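You operate a simulated robot arm through the tools that you are given. There is no shell and no other tool.

Carry out the task below with a simulated robot arm. There is one attempt and no reset: what you move stays moved.

TASK
Put things in order on the top of the yellow edged table. At the end: the purple bottle (marked "GREASE") stands where the folded pale yellow cloth stood; the grey grease can stands where the purple bottle stood; the folded pale yellow cloth stands where the green block stood; the green block stands on top of the brown film carton; whatever was shut is shut again. Leave all else as you found it, and nothing knocked over.

Only the result counts: the job must be done as asked and must still hold three seconds after the hand-in. Knocking over, shifting, dropping, spilling or breaking anything else fails it. Flat cloth is picked up by pressing the open fingertips on it (5 to 10 N) and closing them slowly along it; thin cloth reads only 2 to 8 mm in the jaws.

THE ROBOT
A 6-joint arm with a two-finger parallel gripper, fixed in place. Base frame: the origin is at the foot of the arm, x ahead of it, y to its left, z up; the work surface is at about z = 0.86. Readings come in m, rad, newtons and seconds.
With the tool pointing down near the work surface it reaches from about 0.26 to 0.68 m from the base axis. Its first joint turns from -1.152 to 1.152 rad. Payload 2.9 kg.
Tool frame: the origin (TCP) lies between the finger pads and is the grasp point; the fingertips stand 0.03 m ahead of it; z points along the fingers, y is the line along which they close. Largest opening 0.11 m; finger width 0.02, thickness 0.01; the body of the gripper, 0.048 by 0.112 m, starts 0.055 m behind the TCP.
Orientation is told as [roll, pitch, yaw] about the base's x, y, z axes, in that order, counted from this pose: with the fingers straight down and closing along the base's y, the tool's x points along the base's -x, its y along +y and its z along -z.

THE INTERFACE
- The arm moves only by the tool drive_tool. Its argument "steps" is one flat list of numbers, 7 for each row, row after row: the shift along the tool's x, y, z in m, then the turn, a rotation vector about the tool's x, y, z in rad, then the finger opening in m, from 0 to 0.11. In form: [tx, ty, tz, rx, ry, rz, gripper, tx, ty, tz, rx, ry, rz, gripper, ...]. A call has 1 to 20 rows; each row is the pose to reach, as a shift and turn from the pose commanded when the call began, along the tool's axes at that moment. A row lasts 0.2 s, in which the tool goes at most 0.05 m and 0.15 rad; a call with a longer step from one row to the next is refused whole, and so is a gripper value outside its range. Where a pose cannot be reached the arm comes as near as it can. A force on the tool above 40 N (or 10 N above the force at the start of the call, whichever is more), or a blocked arm, ends the call early, and 0.2 s more pass. The fingers move at their own pace (about 0.108 m/s each) and stop on an object; they squeeze with about 35 N. The grip force told is the motor's: it shows also when the fingers shut on nothing. Time passes only in rows, and 0.2 s behind the last, so rows that repeat a pose let the fingers close. It gives the time, the measured TCP pose, the force on the tool (base axes), the opening and the grip force at its end, in the units of the frame above (readings bear some noise), with the torque about the TCP (base axes, N m) and any sound that the robot's microphone picked up.
- Cameras (640 x 400 px; columns grow to the right, rows downward): "scene" is fixed at [0.0568, 0.419, 1.4102]; the picture's right is [-0.91, -0.42, 0.00], its down [-0.18, 0.39, -0.90] and it looks along [0.38, -0.82, -0.43] (base axes); focal length 337 px, centre (320, 200). "wrist" rides on the gripper at [0.072, 0.017, -0.103] in the tool frame; the picture's right is [-0.23, 0.97, 0.00], its down [-0.76, -0.18, -0.62] and it looks along [-0.61, -0.14, 0.78] (tool axes); focal length 222 px, centre (320, 200). There is no depth. A picture from a camera that has moved, and an enlarged one, comes with that camera's place and axes in the base frame and with its lens. The place of the scene camera against the robot may be out by one fixed shift of up to 0.012 m in any direction.
- grab_frame(camera): a new picture of that camera. The clock stands still meanwhile.
- inspect(camera, box): a new picture of the part [left, top, right, bottom] of that camera's present view, enlarged. The clock stands still meanwhile.
- sign_off(): hands the job in; it is judged then, once.

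Nothing tells you positions but the pictures and the camera data. Unless the task says otherwise, let go and move clear before handing in.

The tools are called after "Call:" as a command line: name --argument value ..., lists and objects as JSON in quotes. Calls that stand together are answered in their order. drive_tool: Moves the arm, as the interface text tells. Its arguments: {"type":"object","properties":{"steps":{"type":"array","items":{"type":"number"}}},"required":["steps"]} The other tools are called the same way: grab_frame (camera) takes a picture; inspect (camera, box) takes an enlarged picture of a part of a camera's view; sign_off () hands the job in.

At the start:

```text
time_s: 0.0
tcp_pos: [0.3563, -0.0778, 1.2054]
tool_rot: [-0.001, 0.0, 0.0]
contact_force: [-0.3, -1.2, 0.9]
torque: [0.02, 0.03, -0.02]
grip_width: 0.1101
grip_force: 0.1
```

scene: 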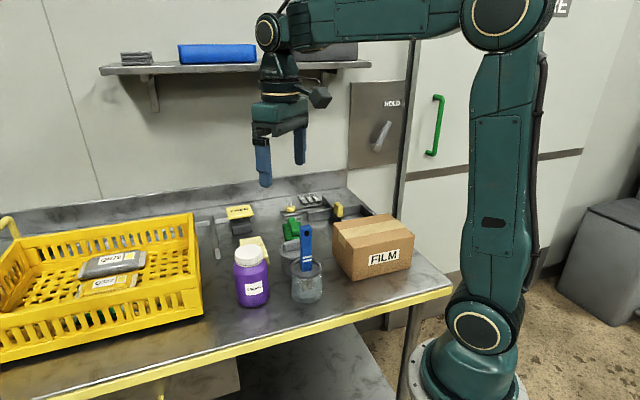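
wrist: 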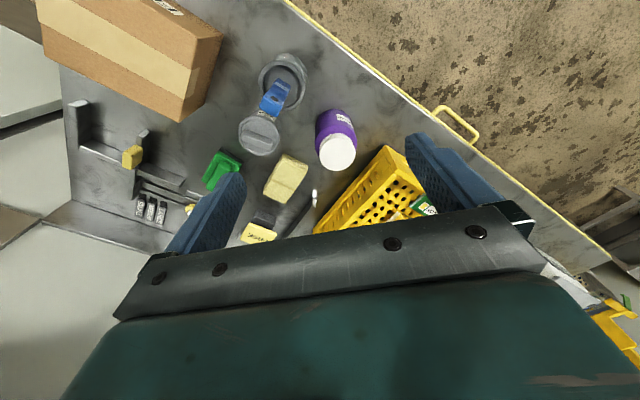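

I see a table with a yellow basket, purple bottle, a grey can with something blue in or on it, a green block, a pale yellow cloth and a FILM carton. I'll look closer before moving.

Call:
inspect --camera "scene" --box '[200, 180, 360, 320]'

Call:
inspect --camera "scene" --box '[260, 170, 440, 310]'

Call:
inspect --camera "wrist" --box '[170, 40, 380, 250]'

Call:
inspect --camera "wrist" --box '[30, 0, 230, 240]'

```text
2.86 times, centred on (280, 250) of scene
camera zoom: at [0.0568, 0.419, 1.4102], right [-0.91, -0.42, 0.0], down [-0.18, 0.39, -0.9], along [0.38, -0.82, -0.43], focal length 963 px, centre (434, 57)
```

zoom: 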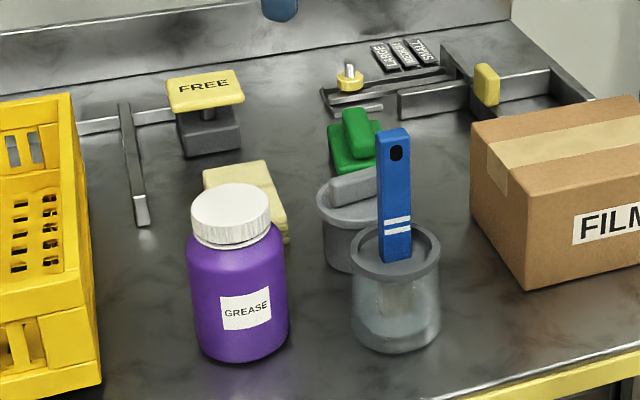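

```text
2.86 times, centred on (350, 240) of scene
camera zoom: at [0.0568, 0.419, 1.4102], right [-0.91, -0.42, 0.0], down [-0.18, 0.39, -0.9], along [0.38, -0.82, -0.43], focal length 963 px, centre (234, 86)
```

zoom: 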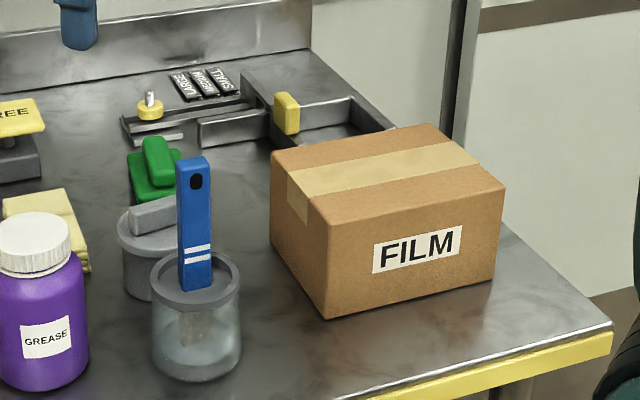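

```text
1.90 times, centred on (275, 145) of wrist
camera zoom: at [0.2846, -0.0597, 1.3079], right [0.23, 0.97, 0.0], down [0.76, -0.18, 0.62], along [0.61, -0.14, -0.78], focal length 423 px, centre (406, 305)
```

zoom: 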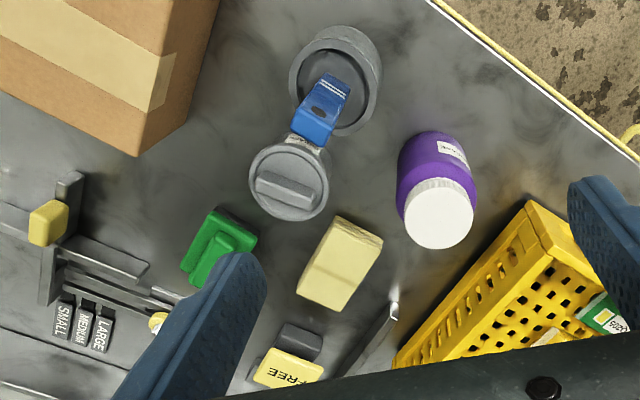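

```text
1.67 times, centred on (130, 120) of wrist
camera zoom: at [0.2846, -0.0597, 1.3079], right [0.23, 0.97, 0.0], down [0.76, -0.18, 0.62], along [0.61, -0.14, -0.78], focal length 370 px, centre (637, 333)
```

zoom: 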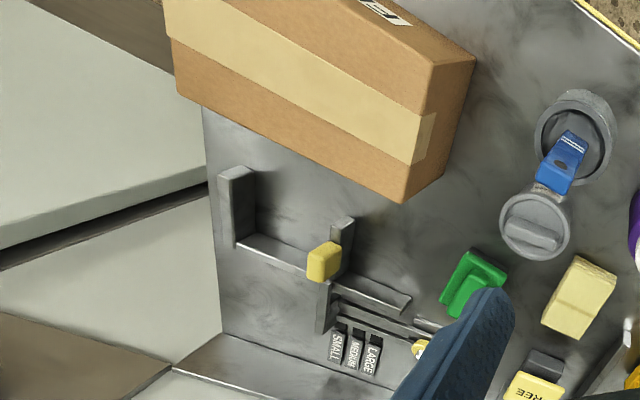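

The order will be green block onto carton, cloth to the green spot, bottle to the cloth spot, then can to the bottle spot. First I'll move the wrist camera to get better-measured views.

Call:
drive_tool --steps '[-0.016, -0.043, 0.01, 0, 0, 0, 0.11, -0.032, -0.086, 0.02, 0, 0, 0, 0.11, -0.048, -0.129, 0.03, 0, 0, 0, 0.11, -0.064, -0.172, 0.04, 0, 0, 0, 0.11, -0.064, -0.172, 0.04, 0, 0, 0, 0.11]'

Call:
grab_frame --camera "wrist"

Call:
grab_frame --camera "scene"

```text
time_s: 1.2
tcp_pos: [0.4207, -0.2481, 1.1669]
tool_rot: [0.0, 0.001, 0.0]
contact_force: [0.1, 0.0, -0.1]
torque: [-0.03, 0.02, 0.03]
grip_width: 0.11
grip_force: 0.0
```

```text
taken
camera wrist: at [0.3482, -0.2307, 1.2698], right [0.23, 0.97, 0.0], down [0.76, -0.18, 0.62], along [0.61, -0.14, -0.78], focal length 222 px, centre (320, 200)
```

wrist: 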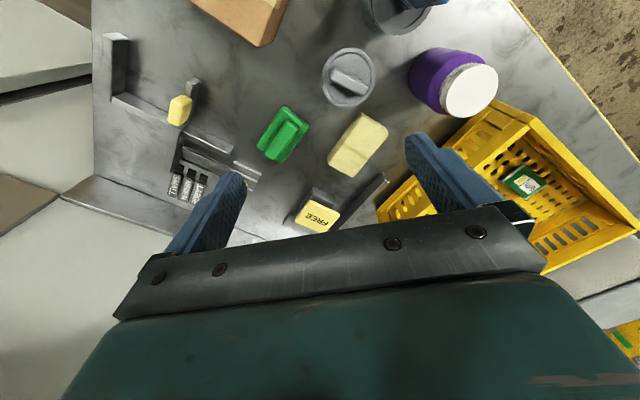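

```text
taken
```

scene: 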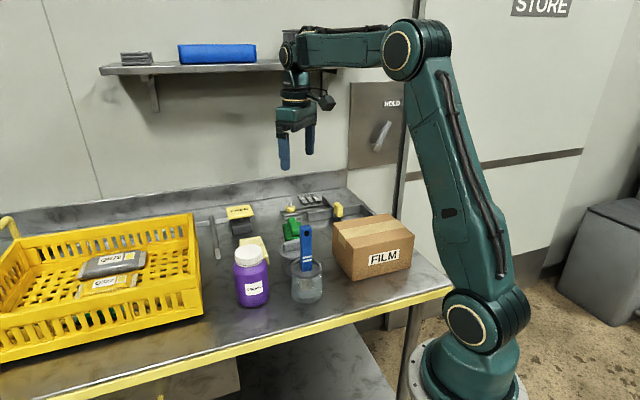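

The arm is above the table centre with a clear view of the green block, cloth, can and bottle. I'll zoom in to measure them.

Call:
inspect --camera "wrist" --box '[230, 80, 410, 192]'

Call:
inspect --camera "wrist" --box '[300, 0, 520, 137]'

Call:
inspect --camera "wrist" --box '[80, 0, 300, 137]'

Call:
inspect --camera "wrist" --box '[80, 100, 400, 260]'

```text
3.56 times, centred on (320, 136) of wrist
camera zoom: at [0.3482, -0.2307, 1.2698], right [0.23, 0.97, 0.0], down [0.76, -0.18, 0.62], along [0.61, -0.14, -0.78], focal length 790 px, centre (320, 428)
```

zoom: 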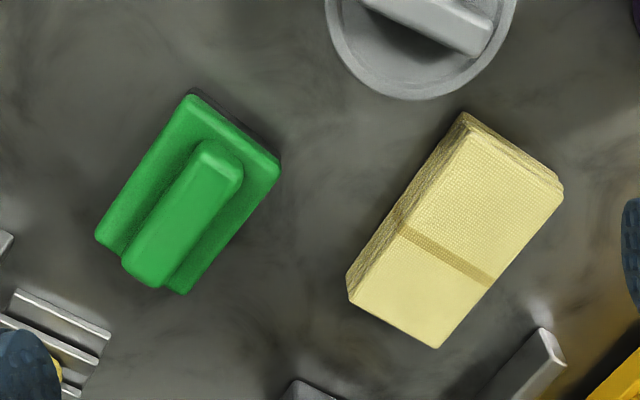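

```text
2.91 times, centred on (410, 68) of wrist
camera zoom: at [0.3482, -0.2307, 1.2698], right [0.23, 0.97, 0.0], down [0.76, -0.18, 0.62], along [0.61, -0.14, -0.78], focal length 646 px, centre (58, 582)
```

zoom: 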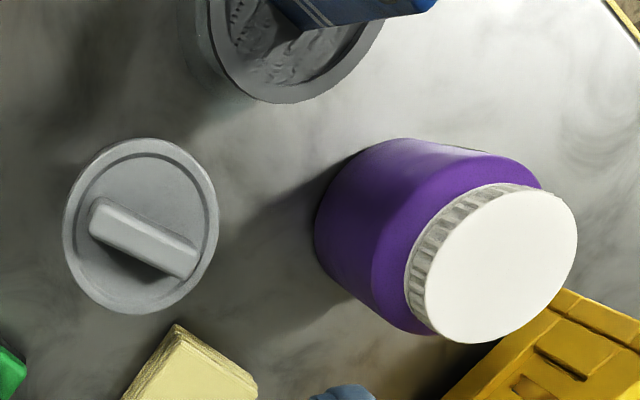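

```text
2.91 times, centred on (190, 68) of wrist
camera zoom: at [0.3482, -0.2307, 1.2698], right [0.23, 0.97, 0.0], down [0.76, -0.18, 0.62], along [0.61, -0.14, -0.78], focal length 646 px, centre (698, 582)
```

zoom: 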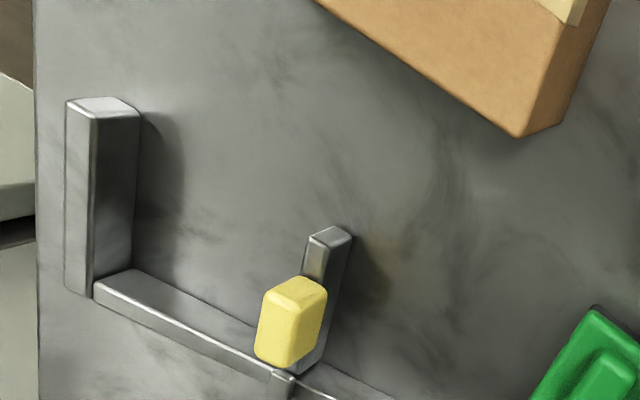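

```text
2.00 times, centred on (240, 180) of wrist
camera zoom: at [0.3482, -0.2307, 1.2698], right [0.23, 0.97, 0.0], down [0.76, -0.18, 0.62], along [0.61, -0.14, -0.78], focal length 444 px, centre (480, 240)
```

zoom: 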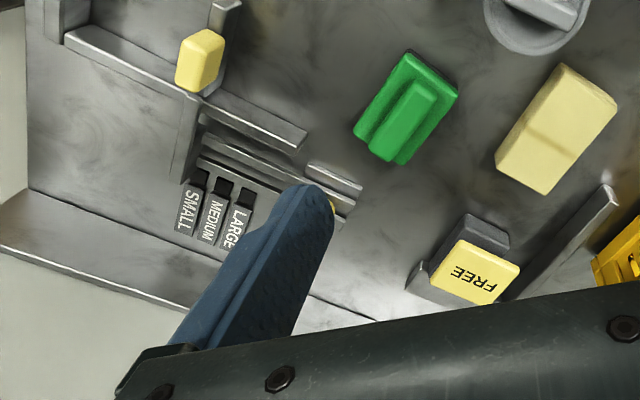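

The green block is near (0.49, -0.336), the cloth near (0.548, -0.204), the can near (0.418, -0.206), the bottle near (0.45, -0.07), and the carton near (0.256, -0.343) with its top at about 0.954. I'll hover over the green block, turned to its short side, and check.

Call:
drive_tool --steps '[-0.0103, -0.0123, 0.0193, 0, 0, 0.127, 0.11, -0.0206, -0.0246, 0.0386, 0, 0, 0.254, 0.11, -0.0309, -0.0369, 0.0579, 0, 0, 0.381, 0.11, -0.0412, -0.0492, 0.0772, 0, 0, 0.508, 0.11, -0.0515, -0.0615, 0.0965, 0, 0, 0.635, 0.11, -0.0618, -0.0738, 0.1158, 0, 0, 0.762, 0.11, -0.072, -0.086, 0.135, 0, 0, 0.89, 0.11, -0.072, -0.086, 0.135, 0, 0, 0.89, 0.11]'

Call:
grab_frame --camera "wrist"

Call:
inspect --camera "wrist" --box '[220, 30, 420, 155]'

Call:
grab_frame --camera "scene"

```text
time_s: 3.0
tcp_pos: [0.4928, -0.335, 1.0318]
tool_rot: [-0.001, -0.001, -0.893]
contact_force: [-0.5, 0.2, 0.0]
torque: [0.01, -0.03, 0.02]
grip_width: 0.11
grip_force: 0.1
```

```text
taken
camera wrist: at [0.4598, -0.2676, 1.1337], right [0.9, 0.43, 0.0], down [0.34, -0.7, 0.62], along [0.27, -0.56, -0.78], focal length 222 px, centre (320, 200)
```

wrist: 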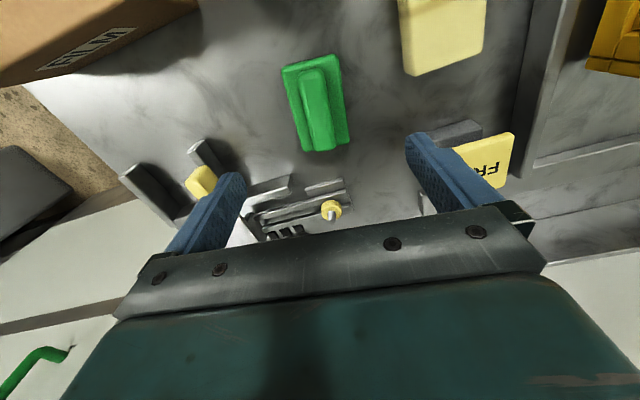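

```text
3.20 times, centred on (320, 92) of wrist
camera zoom: at [0.4598, -0.2676, 1.1337], right [0.9, 0.43, 0.0], down [0.34, -0.7, 0.62], along [0.27, -0.56, -0.78], focal length 711 px, centre (320, 544)
```

zoom: 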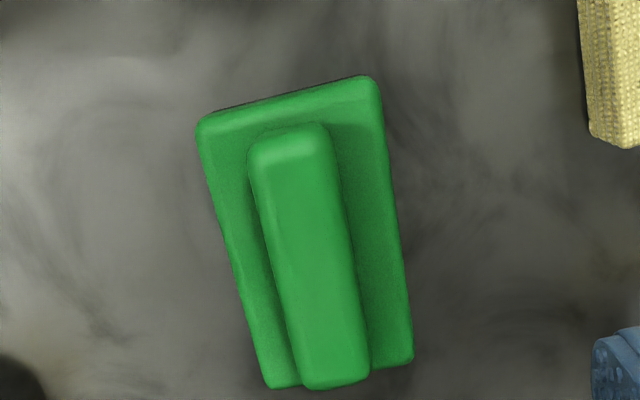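

```text
taken
```

scene: 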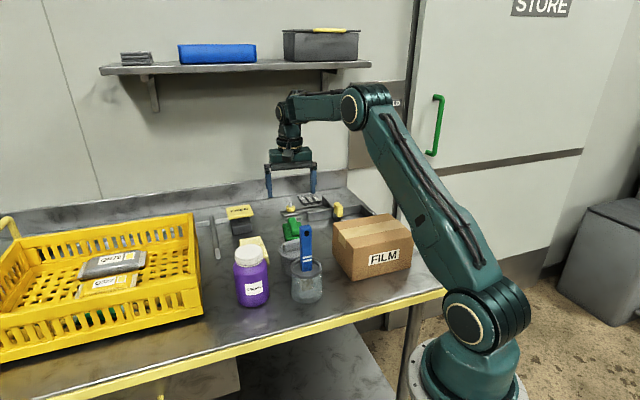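

The block is centred almost under the tool, about 0.055 by 0.092 m, and turned 0.04 rad further. I'll descend around the slab with the fingers 0.09 open, then close.

Call:
drive_tool --steps '[-0.0012, -0.0014, 0.035, 0, 0, 0.038, 0.09, -0.0012, -0.0014, 0.07, 0, 0, 0.038, 0.09, -0.0012, -0.0014, 0.1, 0, 0, 0.038, 0.09, -0.0012, -0.0014, 0.12, 0, 0, 0.038, 0.09, -0.0012, -0.0014, 0.132, 0, 0, 0.038, 0.09, -0.0012, -0.0014, 0.132, 0, 0, 0.038, 0.09]'

Call:
grab_frame --camera "wrist"

Call:
inspect --camera "scene" --box '[230, 130, 370, 260]'

```text
time_s: 4.4
tcp_pos: [0.4925, -0.3357, 0.899]
tool_rot: [-0.001, -0.001, -0.929]
contact_force: [0.2, 0.1, 0.1]
torque: [0.0, -0.01, 0.01]
grip_width: 0.0903
grip_force: 0.1
```

```text
taken
camera wrist: at [0.4628, -0.2673, 1.0009], right [0.92, 0.4, 0.0], down [0.31, -0.72, 0.62], along [0.25, -0.57, -0.78], focal length 222 px, centre (320, 200)
```

wrist: 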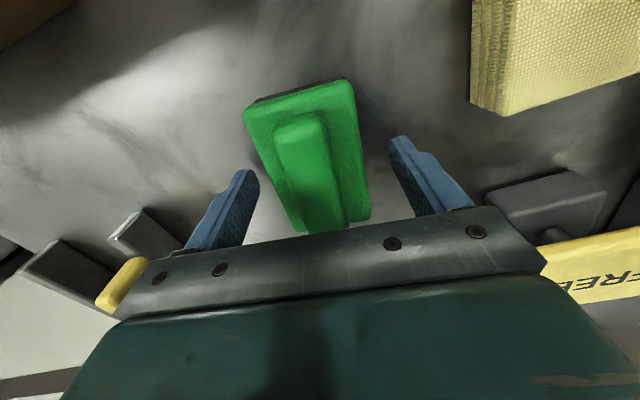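

```text
3.08 times, centred on (300, 195) of scene
camera zoom: at [0.0568, 0.419, 1.4102], right [-0.91, -0.42, 0.0], down [-0.18, 0.39, -0.9], along [0.38, -0.82, -0.43], focal length 1037 px, centre (382, 215)
```

zoom: 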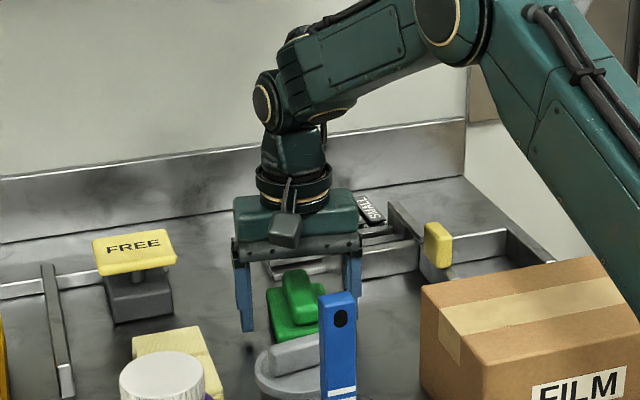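

The fingers straddle the block cleanly with no contact force. I'll close on it.

Call:
drive_tool --steps '[0, 0, 0, 0, 0, 0, 0.075, 0, 0, 0, 0, 0, 0, 0.06, 0, 0, 0, 0, 0, 0, 0.05, 0, 0, 0, 0, 0, 0, 0.03, 0, 0, 0, 0, 0, 0, 0.03]'

Call:
grab_frame --camera "wrist"

```text
time_s: 5.6
tcp_pos: [0.4936, -0.3364, 0.8986]
tool_rot: [0.001, 0.0, -0.929]
contact_force: [0.7, -0.5, -0.3]
torque: [-0.04, -0.04, 0.02]
grip_width: 0.0572
grip_force: 34.8
```

```text
taken
camera wrist: at [0.4629, -0.2672, 1.0011], right [0.92, 0.4, 0.0], down [0.31, -0.72, 0.62], along [0.25, -0.57, -0.78], focal length 222 px, centre (320, 200)
```

wrist: 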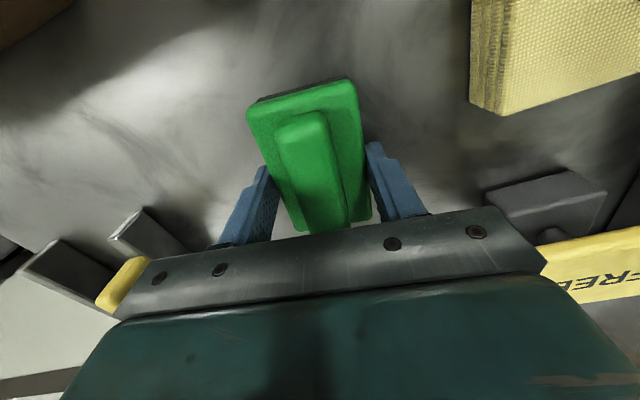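

The block is gripped (0.057 m wide, 34.8 N). I'll lift it straight up, then move part way towards the carton to measure the carton.

Call:
drive_tool --steps '[0, 0, -0.02, 0, 0, 0, 0.03, 0, 0, -0.05, 0, 0, 0, 0.03, 0, 0, -0.09, 0, 0, 0, 0.03, 0, 0, -0.13, 0, 0, 0, 0.03, 0, 0, -0.17, 0, 0, 0, 0.03, 0, 0, -0.21, 0, 0, 0, 0.03, 0, 0, -0.25, 0, 0, 0, 0.03, 0, -0.03, -0.27, 0, 0, 0, 0.03, 0, -0.06, -0.27, 0, 0, 0, 0.03, 0, -0.06, -0.27, 0, 0, 0, 0.03]'

Call:
grab_frame --camera "wrist"

Call:
grab_frame --camera "scene"

```text
time_s: 7.8
tcp_pos: [0.4438, -0.3716, 1.1681]
tool_rot: [0.0, -0.001, -0.929]
contact_force: [-0.3, -0.2, -1.0]
torque: [-0.02, 0.03, -0.01]
grip_width: 0.0573
grip_force: 34.9
```

```text
taken
camera wrist: at [0.4138, -0.3043, 1.2708], right [0.92, 0.4, 0.0], down [0.31, -0.72, 0.62], along [0.25, -0.57, -0.78], focal length 222 px, centre (320, 200)
```

wrist: 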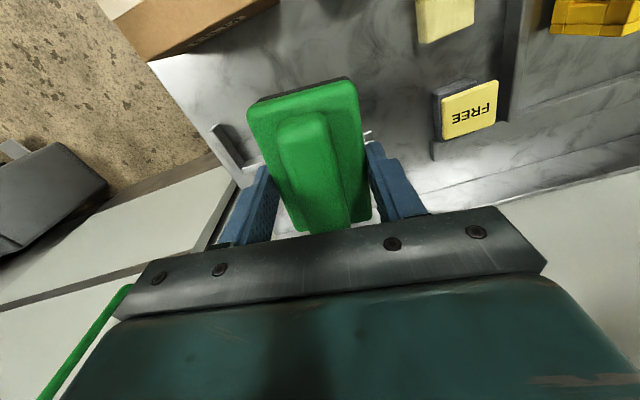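

```text
taken
```

scene: 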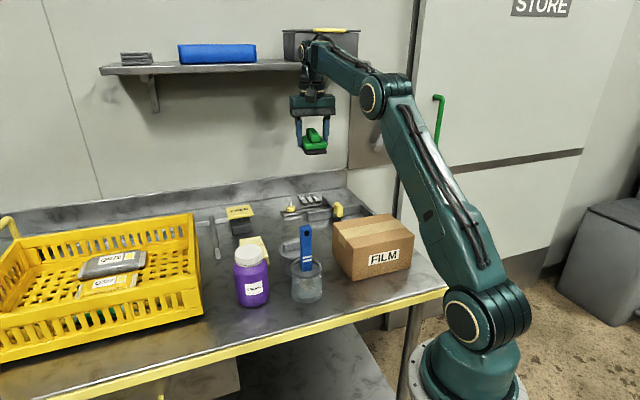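

The block is held securely. I'll back the camera off so that the carton top comes into view beside the block.

Call:
drive_tool --steps '[0.035, 0.0094, 0, 0, 0, 0, 0.03, 0.07, 0.0188, 0, 0, 0, 0, 0.03, 0.105, 0.0282, 0, 0, 0, 0, 0.03, 0.14, 0.0376, 0, 0, 0, 0, 0.03, 0.14, 0.0376, 0, 0, 0, 0, 0.03]'

Call:
grab_frame --camera "wrist"

Call:
inspect --camera "wrist" --box '[60, 20, 300, 170]'

```text
time_s: 9.0
tcp_pos: [0.3899, -0.2377, 1.1673]
tool_rot: [0.001, 0.0, -0.928]
contact_force: [0.2, -0.2, -1.1]
torque: [0.01, 0.0, 0.0]
grip_width: 0.057
grip_force: 35.3
```

```text
taken
camera wrist: at [0.3605, -0.1692, 1.2701], right [0.92, 0.4, 0.0], down [0.31, -0.72, 0.62], along [0.25, -0.57, -0.78], focal length 222 px, centre (320, 200)
```

wrist: 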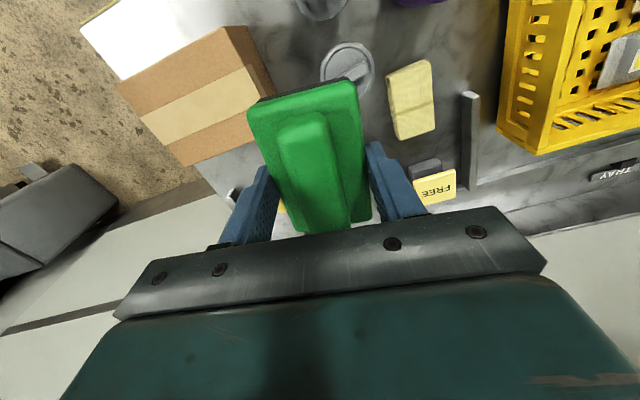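

```text
2.67 times, centred on (180, 95) of wrist
camera zoom: at [0.3605, -0.1692, 1.2701], right [0.92, 0.4, 0.0], down [0.31, -0.72, 0.62], along [0.25, -0.57, -0.78], focal length 592 px, centre (693, 480)
```

zoom: 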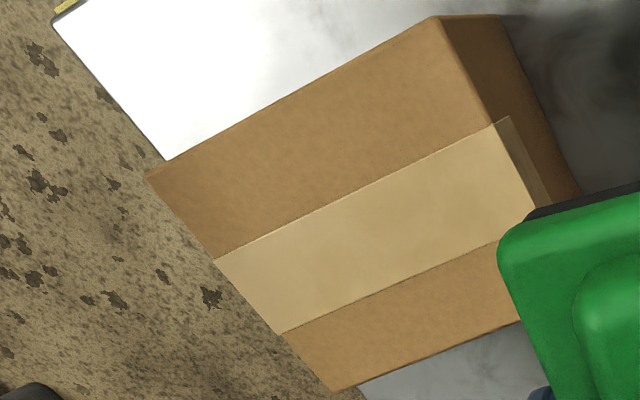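

The carton top is a rectangle of about 0.165 by 0.125 m centred near (0.252, -0.318), with its top at z of about 0.965. I'll carry the block over it, align with the box and come down close.

Call:
drive_tool --steps '[0.0045, -0.04, 0, 0, 0, -0.035, 0.03, 0.009, -0.08, 0, 0, 0, -0.07, 0.03, 0.0136, -0.12, 0, 0, 0, -0.105, 0.03, 0.0182, -0.1587, 0, 0, 0, -0.139, 0.03, 0.0182, -0.1587, 0.04, 0, 0, -0.139, 0.03, 0.0182, -0.1587, 0.08, 0, 0, -0.139, 0.03, 0.0182, -0.1587, 0.12, 0, 0, -0.139, 0.03, 0.0182, -0.1587, 0.138, 0, 0, -0.139, 0.03, 0.0182, -0.1587, 0.138, 0, 0, -0.139, 0.03]'

Call:
grab_frame --camera "wrist"

Call:
inspect --camera "scene" --box '[280, 140, 460, 300]'

```text
time_s: 11.0
tcp_pos: [0.2536, -0.3203, 1.0299]
tool_rot: [0.001, -0.001, -0.789]
contact_force: [-0.8, -0.7, -0.5]
torque: [0.02, 0.02, -0.04]
grip_width: 0.057
grip_force: 34.9
```

```text
taken
camera wrist: at [0.2145, -0.2554, 1.1331], right [0.85, 0.52, 0.0], down [0.41, -0.67, 0.62], along [0.33, -0.53, -0.78], focal length 222 px, centre (320, 200)
```

wrist: 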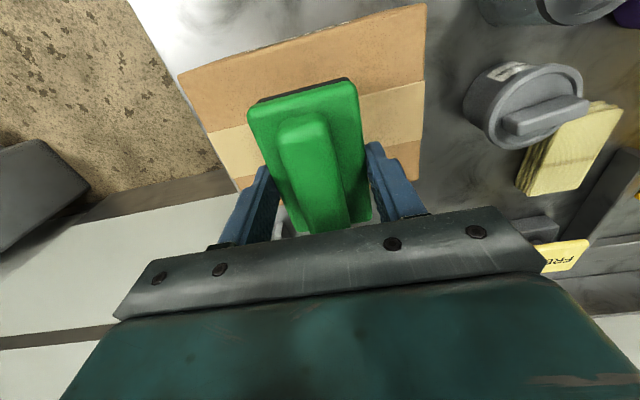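

```text
2.50 times, centred on (370, 220) of scene
camera zoom: at [0.0568, 0.419, 1.4102], right [-0.91, -0.42, 0.0], down [-0.18, 0.39, -0.9], along [0.38, -0.82, -0.43], focal length 842 px, centre (195, 150)
```

zoom: 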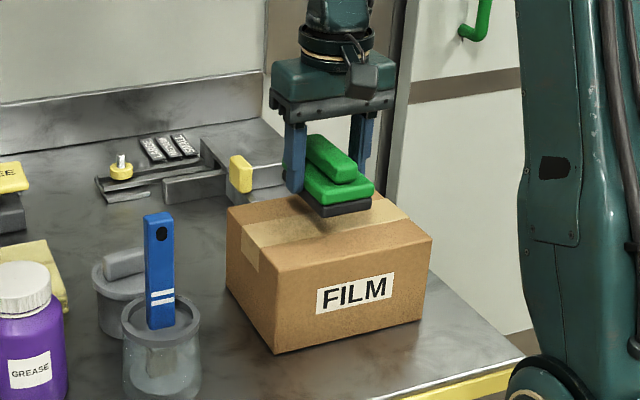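

The block hovers 2–3 cm over the carton, nearly centred. I'll shift 4 mm and descend in small steps, watching the force.

Call:
drive_tool --steps '[0.004, -0.001, 0.008, 0, 0, 0, 0.03, 0.004, -0.001, 0.014, 0, 0, 0, 0.03, 0.004, -0.001, 0.018, 0, 0, 0, 0.03, 0.004, -0.001, 0.02, 0, 0, 0, 0.03]'

Call:
inspect --camera "scene" --box '[330, 160, 430, 260]'

```text
time_s: 12.0
tcp_pos: [0.2512, -0.3178, 1.0115]
tool_rot: [0.001, 0.0, -0.789]
contact_force: [0.5, -0.1, -0.9]
torque: [0.02, 0.02, 0.02]
grip_width: 0.057
grip_force: 34.9
```

```text
4.00 times, centred on (380, 210) of scene
camera zoom: at [0.0568, 0.419, 1.4102], right [-0.91, -0.42, 0.0], down [-0.18, 0.39, -0.9], along [0.38, -0.82, -0.43], focal length 1348 px, centre (80, 160)
```

zoom: 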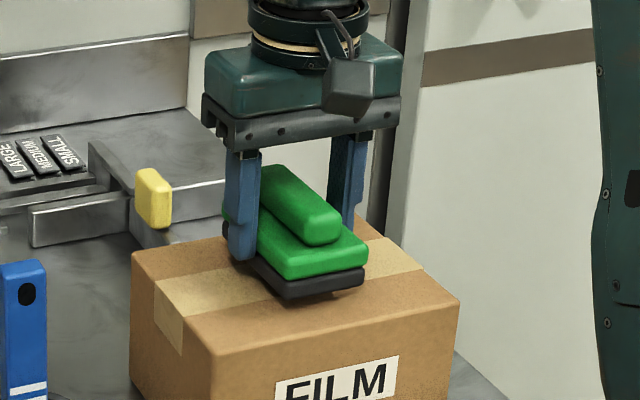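

A small gap remains under the block. I'll continue in fine steps.

Call:
drive_tool --steps '[0, 0, 0.0015, 0, 0, 0, 0.03, 0, 0, 0.003, 0, 0, 0, 0.03, 0, 0, 0.0045, 0, 0, 0, 0.03, 0, 0, 0.0045, 0, 0, 0, 0.03]'

Call:
drive_tool --steps '[0, 0, 0.001, 0, 0, 0, 0.03, 0, 0, 0.002, 0, 0, 0, 0.03, 0, 0, 0.002, 0, 0, 0, 0.03]'

Call:
inspect --camera "scene" --box '[330, 160, 430, 260]'

```text
time_s: 13.0
tcp_pos: [0.2513, -0.3167, 1.0066]
tool_rot: [0.0, -0.002, -0.79]
contact_force: [-0.6, 0.3, -0.4]
torque: [0.01, 0.0, 0.0]
grip_width: 0.0572
grip_force: 34.8
```

```text
time_s: 13.8
tcp_pos: [0.2494, -0.3163, 1.0041]
tool_rot: [0.0, -0.001, -0.789]
contact_force: [0.3, 0.6, -1.0]
torque: [0.0, 0.02, 0.0]
grip_width: 0.0569
grip_force: 35.1
```

```text
4.00 times, centred on (380, 210) of scene
camera zoom: at [0.0568, 0.419, 1.4102], right [-0.91, -0.42, 0.0], down [-0.18, 0.39, -0.9], along [0.38, -0.82, -0.43], focal length 1348 px, centre (80, 160)
```

zoom: 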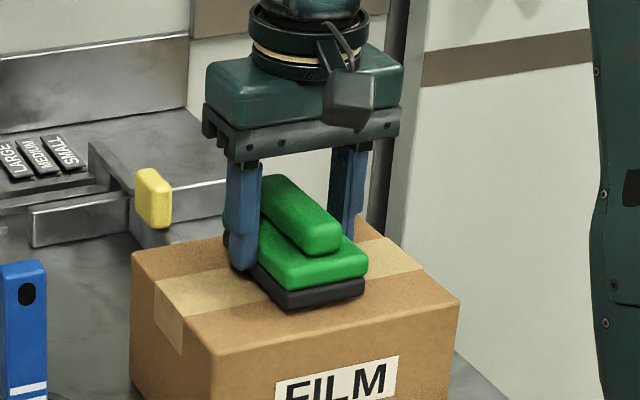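

Call:
drive_tool --steps '[0, 0, 0.001, 0, 0, 0, 0.03, 0, 0, 0.002, 0, 0, 0, 0.03, 0, 0, 0.002, 0, 0, 0, 0.03]'

Call:
inspect --camera "scene" --box '[330, 160, 430, 260]'

```text
time_s: 14.6
tcp_pos: [0.248, -0.3163, 1.0021]
tool_rot: [0.0, 0.0, -0.789]
contact_force: [-1.2, 0.7, -0.3]
torque: [0.01, 0.03, 0.02]
grip_width: 0.0575
grip_force: 34.7
```

```text
4.00 times, centred on (380, 210) of scene
camera zoom: at [0.0568, 0.419, 1.4102], right [-0.91, -0.42, 0.0], down [-0.18, 0.39, -0.9], along [0.38, -0.82, -0.43], focal length 1348 px, centre (80, 160)
```

zoom: 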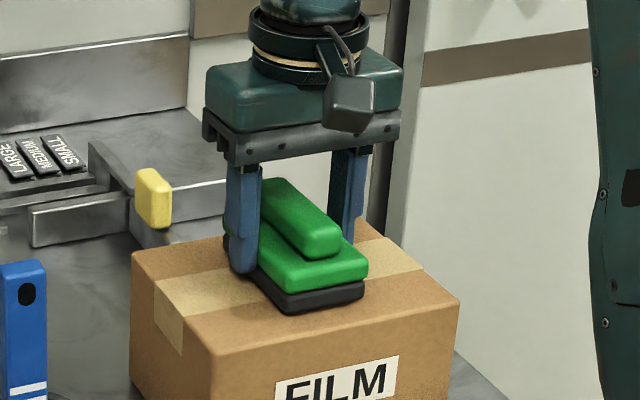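

Call:
drive_tool --steps '[0, 0, 0.001, 0, 0, 0, 0.03, 0, 0, 0.002, 0, 0, 0, 0.03, 0, 0, 0.002, 0, 0, 0, 0.03]'

Call:
inspect --camera "scene" --box '[340, 180, 410, 240]'

```text
time_s: 15.4
tcp_pos: [0.2484, -0.3177, 1.0004]
tool_rot: [0.0, -0.001, -0.788]
contact_force: [-0.6, 0.3, -0.7]
torque: [-0.03, 0.0, -0.01]
grip_width: 0.0572
grip_force: 35.5
```

```text
6.67 times, centred on (375, 210) of scene
camera zoom: at [0.0568, 0.419, 1.4102], right [-0.91, -0.42, 0.0], down [-0.18, 0.39, -0.9], along [0.38, -0.82, -0.43], focal length 2247 px, centre (-47, 133)
```

zoom: 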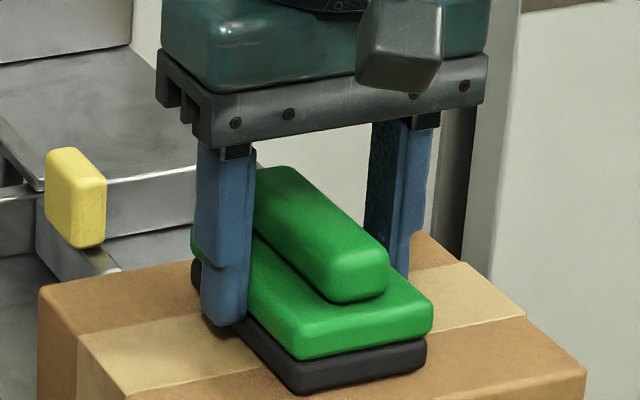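

Still no contact (only the block's weight shows), so I'll continue down.

Call:
drive_tool --steps '[0, 0, 0.001, 0, 0, 0, 0.03, 0, 0, 0.002, 0, 0, 0, 0.03, 0, 0, 0.002, 0, 0, 0, 0.03]'

Call:
drive_tool --steps '[0, 0, 0.001, 0, 0, 0, 0.03, 0, 0, 0.0015, 0, 0, 0, 0.03, 0, 0, 0.0015, 0, 0, 0, 0.03]'

Call:
inspect --camera "scene" --box '[340, 180, 410, 240]'

```text
time_s: 16.2
tcp_pos: [0.2497, -0.317, 0.9999]
tool_rot: [0.001, 0.001, -0.789]
contact_force: [-1.5, -0.5, 5.9]
torque: [0.14, 0.13, 0.04]
grip_width: 0.057
grip_force: 34.9
```

```text
time_s: 17.0
tcp_pos: [0.249, -0.3175, 0.9979]
tool_rot: [0.001, -0.003, -0.788]
contact_force: [-2.2, 3.9, 27.5]
torque: [0.09, 0.03, 0.04]
grip_width: 0.057
grip_force: 35.2
```

```text
6.67 times, centred on (375, 210) of scene
camera zoom: at [0.0565, 0.4194, 1.4101], right [-0.91, -0.42, 0.0], down [-0.18, 0.39, -0.9], along [0.38, -0.82, -0.43], focal length 2247 px, centre (-47, 133)
```

zoom: 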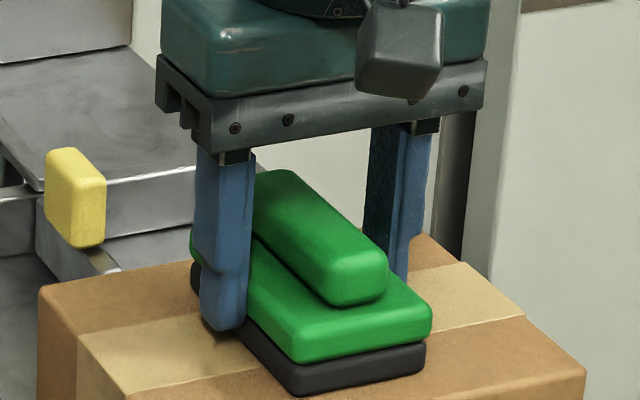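

It touched down with about 27 N, so I'll relax the press to near zero and then open a little.

Call:
drive_tool --steps '[0, 0, -0.0015, 0, 0, 0, 0.03, 0, 0, -0.002, 0, 0, 0, 0.03]'

Call:
drive_tool --steps '[0, 0, 0, 0, 0, 0, 0.06, 0, 0, 0, 0, 0, 0, 0.07, 0, 0, 0, 0, 0, 0, 0.08, 0, 0, 0, 0, 0, 0, 0.08]'

Call:
inspect --camera "scene" --box '[330, 160, 430, 260]'

Call:
grab_frame --camera "wrist"

```text
time_s: 17.6
tcp_pos: [0.2488, -0.3172, 0.9977]
tool_rot: [0.0, 0.003, -0.789]
contact_force: [0.2, -1.2, 4.5]
torque: [-0.23, -0.27, 0.01]
grip_width: 0.0571
grip_force: 35.0
```

```text
time_s: 18.6
tcp_pos: [0.2488, -0.3164, 0.9996]
tool_rot: [0.0, 0.0, -0.789]
contact_force: [0.1, -0.7, 0.5]
torque: [0.01, -0.03, 0.01]
grip_width: 0.0803
grip_force: 0.0
```

```text
4.00 times, centred on (380, 210) of scene
camera zoom: at [0.0568, 0.419, 1.4102], right [-0.91, -0.42, 0.0], down [-0.18, 0.39, -0.9], along [0.38, -0.82, -0.43], focal length 1348 px, centre (80, 160)
```

zoom: 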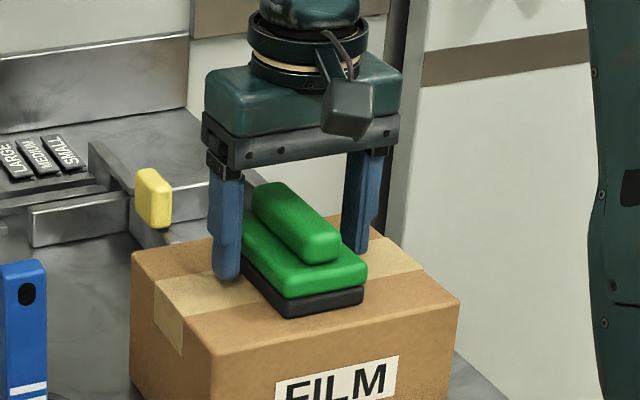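

```text
taken
camera wrist: at [0.2104, -0.2527, 1.1015], right [0.85, 0.52, 0.0], down [0.41, -0.67, 0.62], along [0.33, -0.53, -0.78], focal length 222 px, centre (320, 200)
```

wrist: 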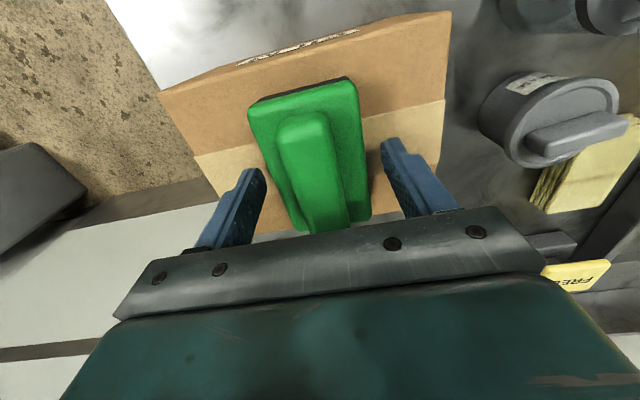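

The green block rests flat on the carton. I'll rise clear and go over to the cloth.

Call:
drive_tool --steps '[0, 0, -0.03, 0, 0, 0, 0.08, 0, 0, -0.07, 0, 0, 0, 0.08, 0, 0, -0.11, 0, 0, 0, 0.09, 0, 0, -0.15, 0, 0, 0, 0.1, -0.0186, 0.0416, -0.15, 0, 0, 0, 0.1, -0.0372, 0.0833, -0.15, 0, 0, 0, 0.1, -0.0558, 0.1249, -0.15, 0, 0, 0, 0.1, -0.0743, 0.1665, -0.15, 0, 0, 0, 0.1, -0.0929, 0.2081, -0.15, 0, 0, 0, 0.1, -0.1115, 0.2498, -0.15, 0, 0, 0, 0.1, -0.1301, 0.2914, -0.15, 0, 0, 0, 0.1, -0.1301, 0.2914, -0.11, 0, 0, -0.02, 0.1, -0.1301, 0.2914, -0.07, 0, 0, -0.02, 0.1, -0.1301, 0.2914, -0.04, 0, 0, -0.02, 0.1, -0.1301, 0.2914, -0.04, 0, 0, -0.02, 0.1]'

Call:
grab_frame --camera "wrist"

Call:
inspect --camera "wrist" --box '[220, 30, 420, 155]'

Call:
grab_frame --camera "scene"

```text
time_s: 21.8
tcp_pos: [0.5483, -0.2025, 1.0387]
tool_rot: [0.0, 0.0, -0.77]
contact_force: [0.3, -0.8, -0.4]
torque: [-0.03, -0.02, -0.03]
grip_width: 0.1
grip_force: 0.0
```

```text
taken
camera wrist: at [0.5076, -0.1396, 1.1414], right [0.84, 0.54, 0.0], down [0.42, -0.66, 0.62], along [0.34, -0.52, -0.78], focal length 222 px, centre (320, 200)
```

wrist: 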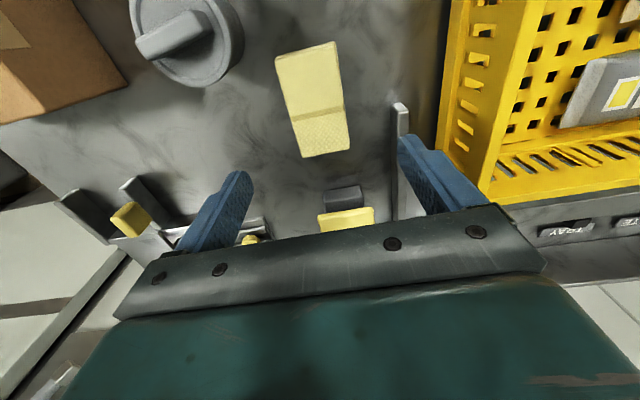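

```text
3.20 times, centred on (320, 92) of wrist
camera zoom: at [0.5076, -0.1396, 1.1414], right [0.84, 0.54, 0.0], down [0.42, -0.66, 0.62], along [0.34, -0.52, -0.78], focal length 711 px, centre (320, 544)
```

zoom: 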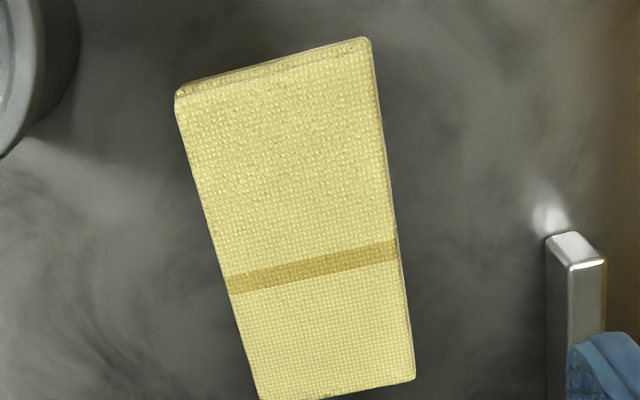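

```text
taken
```

scene: 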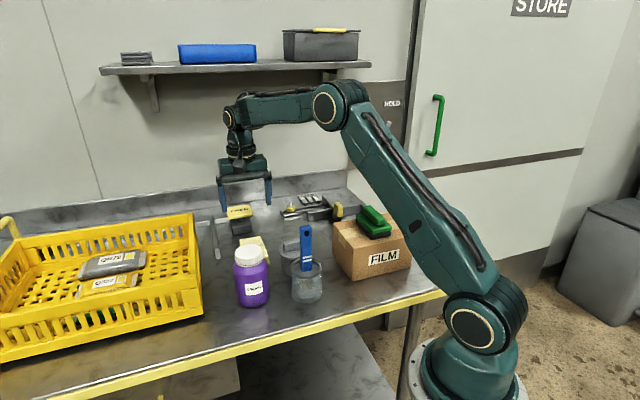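

The green block sits on the carton. The cloth is about 0.062 by 0.111 m, centred near (0.547, -0.207). I'll descend with the fingers on either side of it.

Call:
drive_tool --steps '[-0.003, -0.005, 0.03, 0, 0, 0.034, 0.09, -0.003, -0.005, 0.07, 0, 0, 0.034, 0.09, -0.003, -0.005, 0.1, 0, 0, 0.034, 0.09, -0.003, -0.005, 0.125, 0, 0, 0.034, 0.09, -0.003, -0.005, 0.125, 0, 0, 0.034, 0.09]'

Call:
grab_frame --camera "wrist"

Call:
inspect --camera "scene" --box '[200, 170, 320, 270]'

```text
time_s: 23.0
tcp_pos: [0.5453, -0.2076, 0.9143]
tool_rot: [0.0, -0.001, -0.804]
contact_force: [-0.1, -0.9, -0.1]
torque: [-0.01, -0.02, -0.02]
grip_width: 0.0899
grip_force: 0.1
```

```text
taken
camera wrist: at [0.5078, -0.1441, 1.0161], right [0.86, 0.51, 0.0], down [0.4, -0.67, 0.62], along [0.32, -0.53, -0.78], focal length 222 px, centre (320, 200)
```

wrist: 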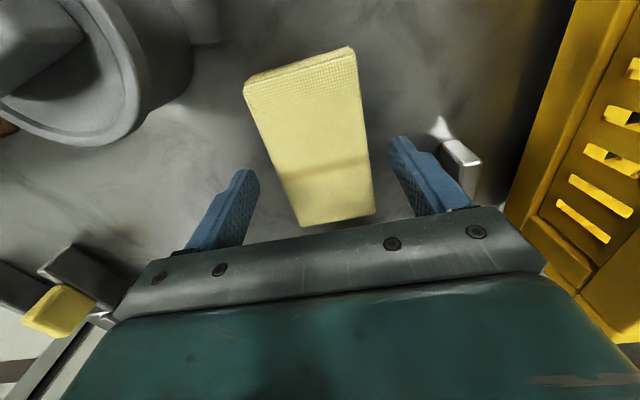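

```text
4.00 times, centred on (260, 220) of scene
camera zoom: at [0.0568, 0.419, 1.4102], right [-0.91, -0.42, 0.0], down [-0.18, 0.39, -0.9], along [0.38, -0.82, -0.43], focal length 1348 px, centre (560, 120)
```

zoom: 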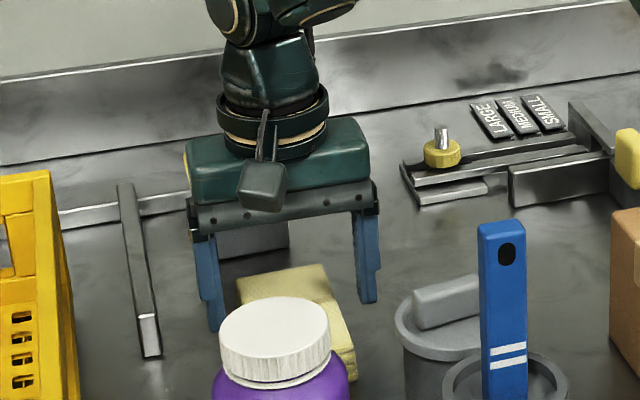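

Clear on both sides. I'll go down the last 2 cm.

Call:
drive_tool --steps '[0, 0.001, 0.008, 0, 0, 0, 0.09, 0, 0.001, 0.014, 0, 0, 0, 0.09, 0, 0.001, 0.018, 0, 0, 0, 0.09, 0, 0.001, 0.018, 0, 0, 0, 0.09]'

Call:
drive_tool --steps '[0, 0, 0, 0, 0, 0, 0.08, 0, 0, 0, 0, 0, 0, 0.07, 0, 0, 0, 0, 0, 0, 0.062, 0, 0, 0, 0, 0, 0, 0.056, 0, 0, 0, 0, 0, 0, 0.056]'

Call:
grab_frame --camera "wrist"

Call:
inspect --camera "scene" --box '[200, 170, 320, 270]'

```text
time_s: 24.0
tcp_pos: [0.5469, -0.2073, 0.8951]
tool_rot: [0.0, 0.0, -0.803]
contact_force: [0.1, 0.2, 0.2]
torque: [0.01, 0.01, 0.0]
grip_width: 0.0901
grip_force: 0.1
```

```text
time_s: 25.2
tcp_pos: [0.5473, -0.2076, 0.8957]
tool_rot: [0.0, -0.001, -0.803]
contact_force: [0.5, -0.3, -0.1]
torque: [0.01, 0.01, 0.0]
grip_width: 0.0638
grip_force: 34.7
```

```text
taken
camera wrist: at [0.5092, -0.144, 0.9981], right [0.86, 0.51, 0.0], down [0.4, -0.67, 0.62], along [0.32, -0.54, -0.78], focal length 222 px, centre (320, 200)
```

wrist: 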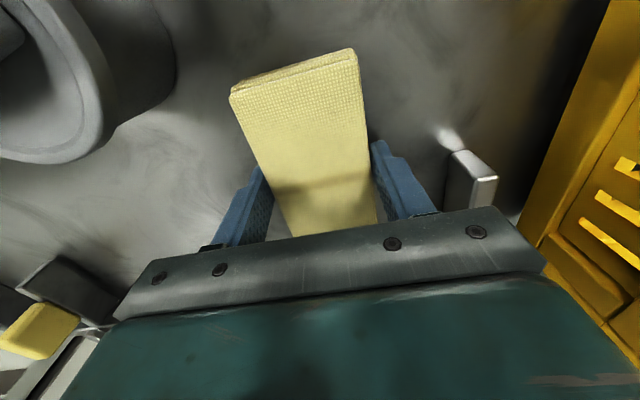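

```text
4.00 times, centred on (260, 220) of scene
camera zoom: at [0.0568, 0.419, 1.4102], right [-0.91, -0.42, 0.0], down [-0.18, 0.39, -0.9], along [0.38, -0.82, -0.43], focal length 1348 px, centre (560, 120)
```

zoom: 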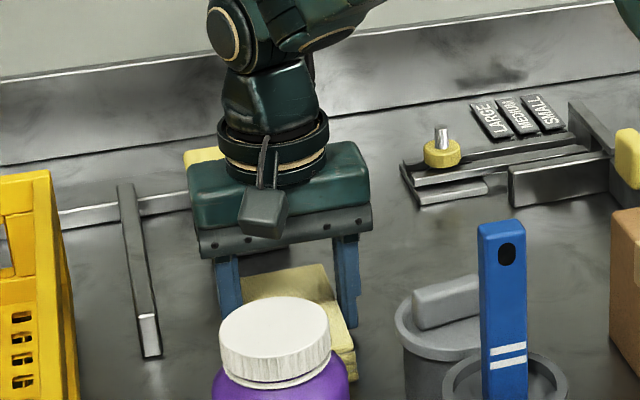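

The cloth is gripped firmly (0.064 m, 35 N). I'll lift it, carry it to the green block's old spot, and hover 3 cm above.

Call:
drive_tool --steps '[0, 0, -0.02, 0, 0, 0, 0.05, 0, 0, -0.06, 0, 0, 0, 0.05, 0, 0, -0.1, 0, 0, 0, 0.05, 0, 0, -0.12, 0, 0, 0, 0.05, -0.0139, -0.0322, -0.12, 0, 0, 0.032, 0.05, -0.0279, -0.0644, -0.12, 0, 0, 0.064, 0.05, -0.0418, -0.0966, -0.12, 0, 0, 0.095, 0.05, -0.0557, -0.1288, -0.12, 0, 0, 0.127, 0.05, -0.0557, -0.1288, -0.08, 0, 0, 0.127, 0.05, -0.0557, -0.1288, -0.05, 0, 0, 0.127, 0.05, -0.0557, -0.1288, -0.05, 0, 0, 0.127, 0.05]'

Call:
grab_frame --camera "wrist"

Call:
grab_frame --camera "scene"

```text
time_s: 27.6
tcp_pos: [0.4923, -0.3383, 0.9441]
tool_rot: [-0.001, -0.001, -0.93]
contact_force: [-0.7, -0.3, -0.3]
torque: [0.01, 0.01, -0.05]
grip_width: 0.0637
grip_force: 35.1
```

```text
taken
camera wrist: at [0.4633, -0.2692, 1.0472], right [0.92, 0.4, 0.0], down [0.31, -0.72, 0.62], along [0.25, -0.57, -0.78], focal length 222 px, centre (320, 200)
```

wrist: 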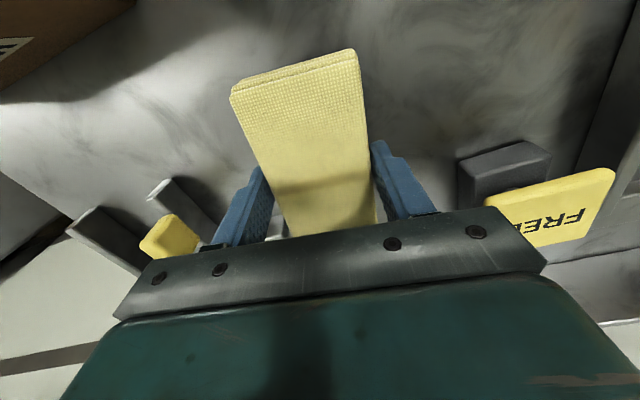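

```text
taken
```

scene: 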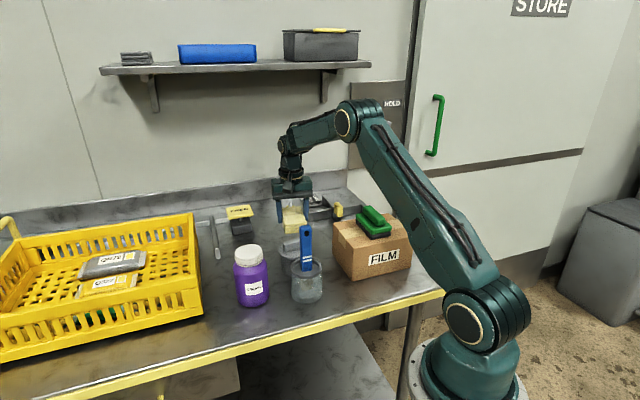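

It's hovering over the green spot. I'll lower it to grasp height and release gently.

Call:
drive_tool --steps '[0, 0, 0.02, 0, 0, 0, 0.05, 0, 0, 0.036, 0, 0, 0, 0.05, 0, 0, 0.043, 0, 0, 0, 0.05, 0, 0, 0.047, 0, 0, 0, 0.05, 0, 0, 0.049, 0, 0, 0, 0.05, 0, 0, 0.049, 0, 0, 0, 0.05]'

```text
time_s: 29.0
tcp_pos: [0.4935, -0.3367, 0.8965]
tool_rot: [-0.001, 0.0, -0.931]
contact_force: [0.5, -0.6, -1.3]
torque: [0.01, -0.01, -0.04]
grip_width: 0.0638
grip_force: 35.1
```

Call:
drive_tool --steps '[0, 0, 0.0008, 0, 0, 0, 0.05, 0, 0, 0.0015, 0, 0, 0, 0.05, 0, 0, 0.0015, 0, 0, 0, 0.05]'

Call:
inspect --camera "scene" --box '[250, 170, 350, 270]'

```text
time_s: 29.8
tcp_pos: [0.4938, -0.3389, 0.895]
tool_rot: [0.0, 0.0, -0.931]
contact_force: [-1.3, 2.6, 6.5]
torque: [0.21, 0.14, 0.02]
grip_width: 0.0639
grip_force: 35.1
```

```text
4.00 times, centred on (300, 220) of scene
camera zoom: at [0.0566, 0.4192, 1.4101], right [-0.91, -0.42, 0.0], down [-0.18, 0.39, -0.9], along [0.38, -0.82, -0.43], focal length 1348 px, centre (400, 120)
```

zoom: 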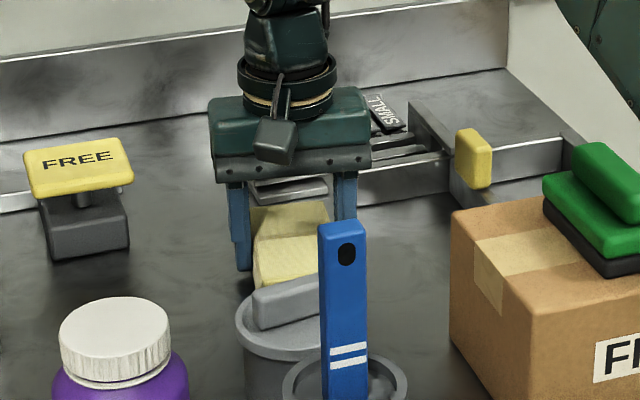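

The cloth is touching the table. I'll release it, rise, and fly to the bottle.

Call:
drive_tool --steps '[0, 0, 0, 0, 0, 0, 0.068, 0, 0, 0, 0, 0, 0, 0.078, 0, 0, 0, 0, 0, 0, 0.088, 0, 0, 0, 0, 0, 0, 0.088]'

Call:
drive_tool --steps '[0, 0, -0.02, 0, 0, 0, 0.088, 0, 0, -0.06, 0, 0, 0, 0.088, 0, 0, -0.1, 0, 0, 0, 0.088, 0, 0, -0.145, 0, 0, 0, 0.09, 0, 0, -0.19, 0, 0, 0, 0.1, 0, 0, -0.235, 0, 0, 0, 0.11, 0, 0, -0.235, 0, 0, 0, 0.11]'

Call:
grab_frame --camera "wrist"

Call:
inspect --camera "scene" --box '[220, 170, 440, 310]'

```text
time_s: 30.8
tcp_pos: [0.4923, -0.3386, 0.8944]
tool_rot: [-0.001, -0.001, -0.932]
contact_force: [0.2, 0.6, 0.3]
torque: [0.01, -0.01, 0.02]
grip_width: 0.088
grip_force: 0.1
```

```text
time_s: 32.4
tcp_pos: [0.4931, -0.3371, 1.1305]
tool_rot: [-0.001, 0.0, -0.931]
contact_force: [0.8, 0.0, 0.6]
torque: [-0.03, 0.03, 0.02]
grip_width: 0.11
grip_force: 0.0
```

```text
taken
camera wrist: at [0.4639, -0.2681, 1.2331], right [0.92, 0.4, 0.0], down [0.31, -0.72, 0.62], along [0.25, -0.57, -0.78], focal length 222 px, centre (320, 200)
```

wrist: 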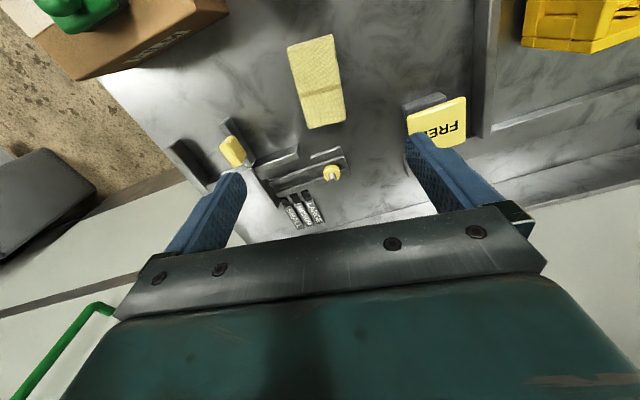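

```text
2.86 times, centred on (330, 240) of scene
camera zoom: at [0.0568, 0.419, 1.4102], right [-0.91, -0.42, 0.0], down [-0.18, 0.39, -0.9], along [0.38, -0.82, -0.43], focal length 963 px, centre (291, 86)
```

zoom: 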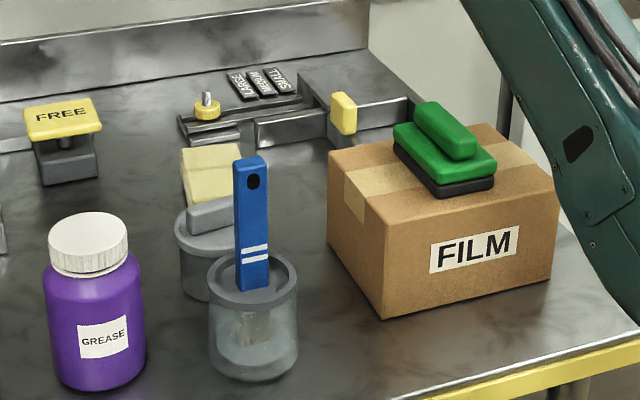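

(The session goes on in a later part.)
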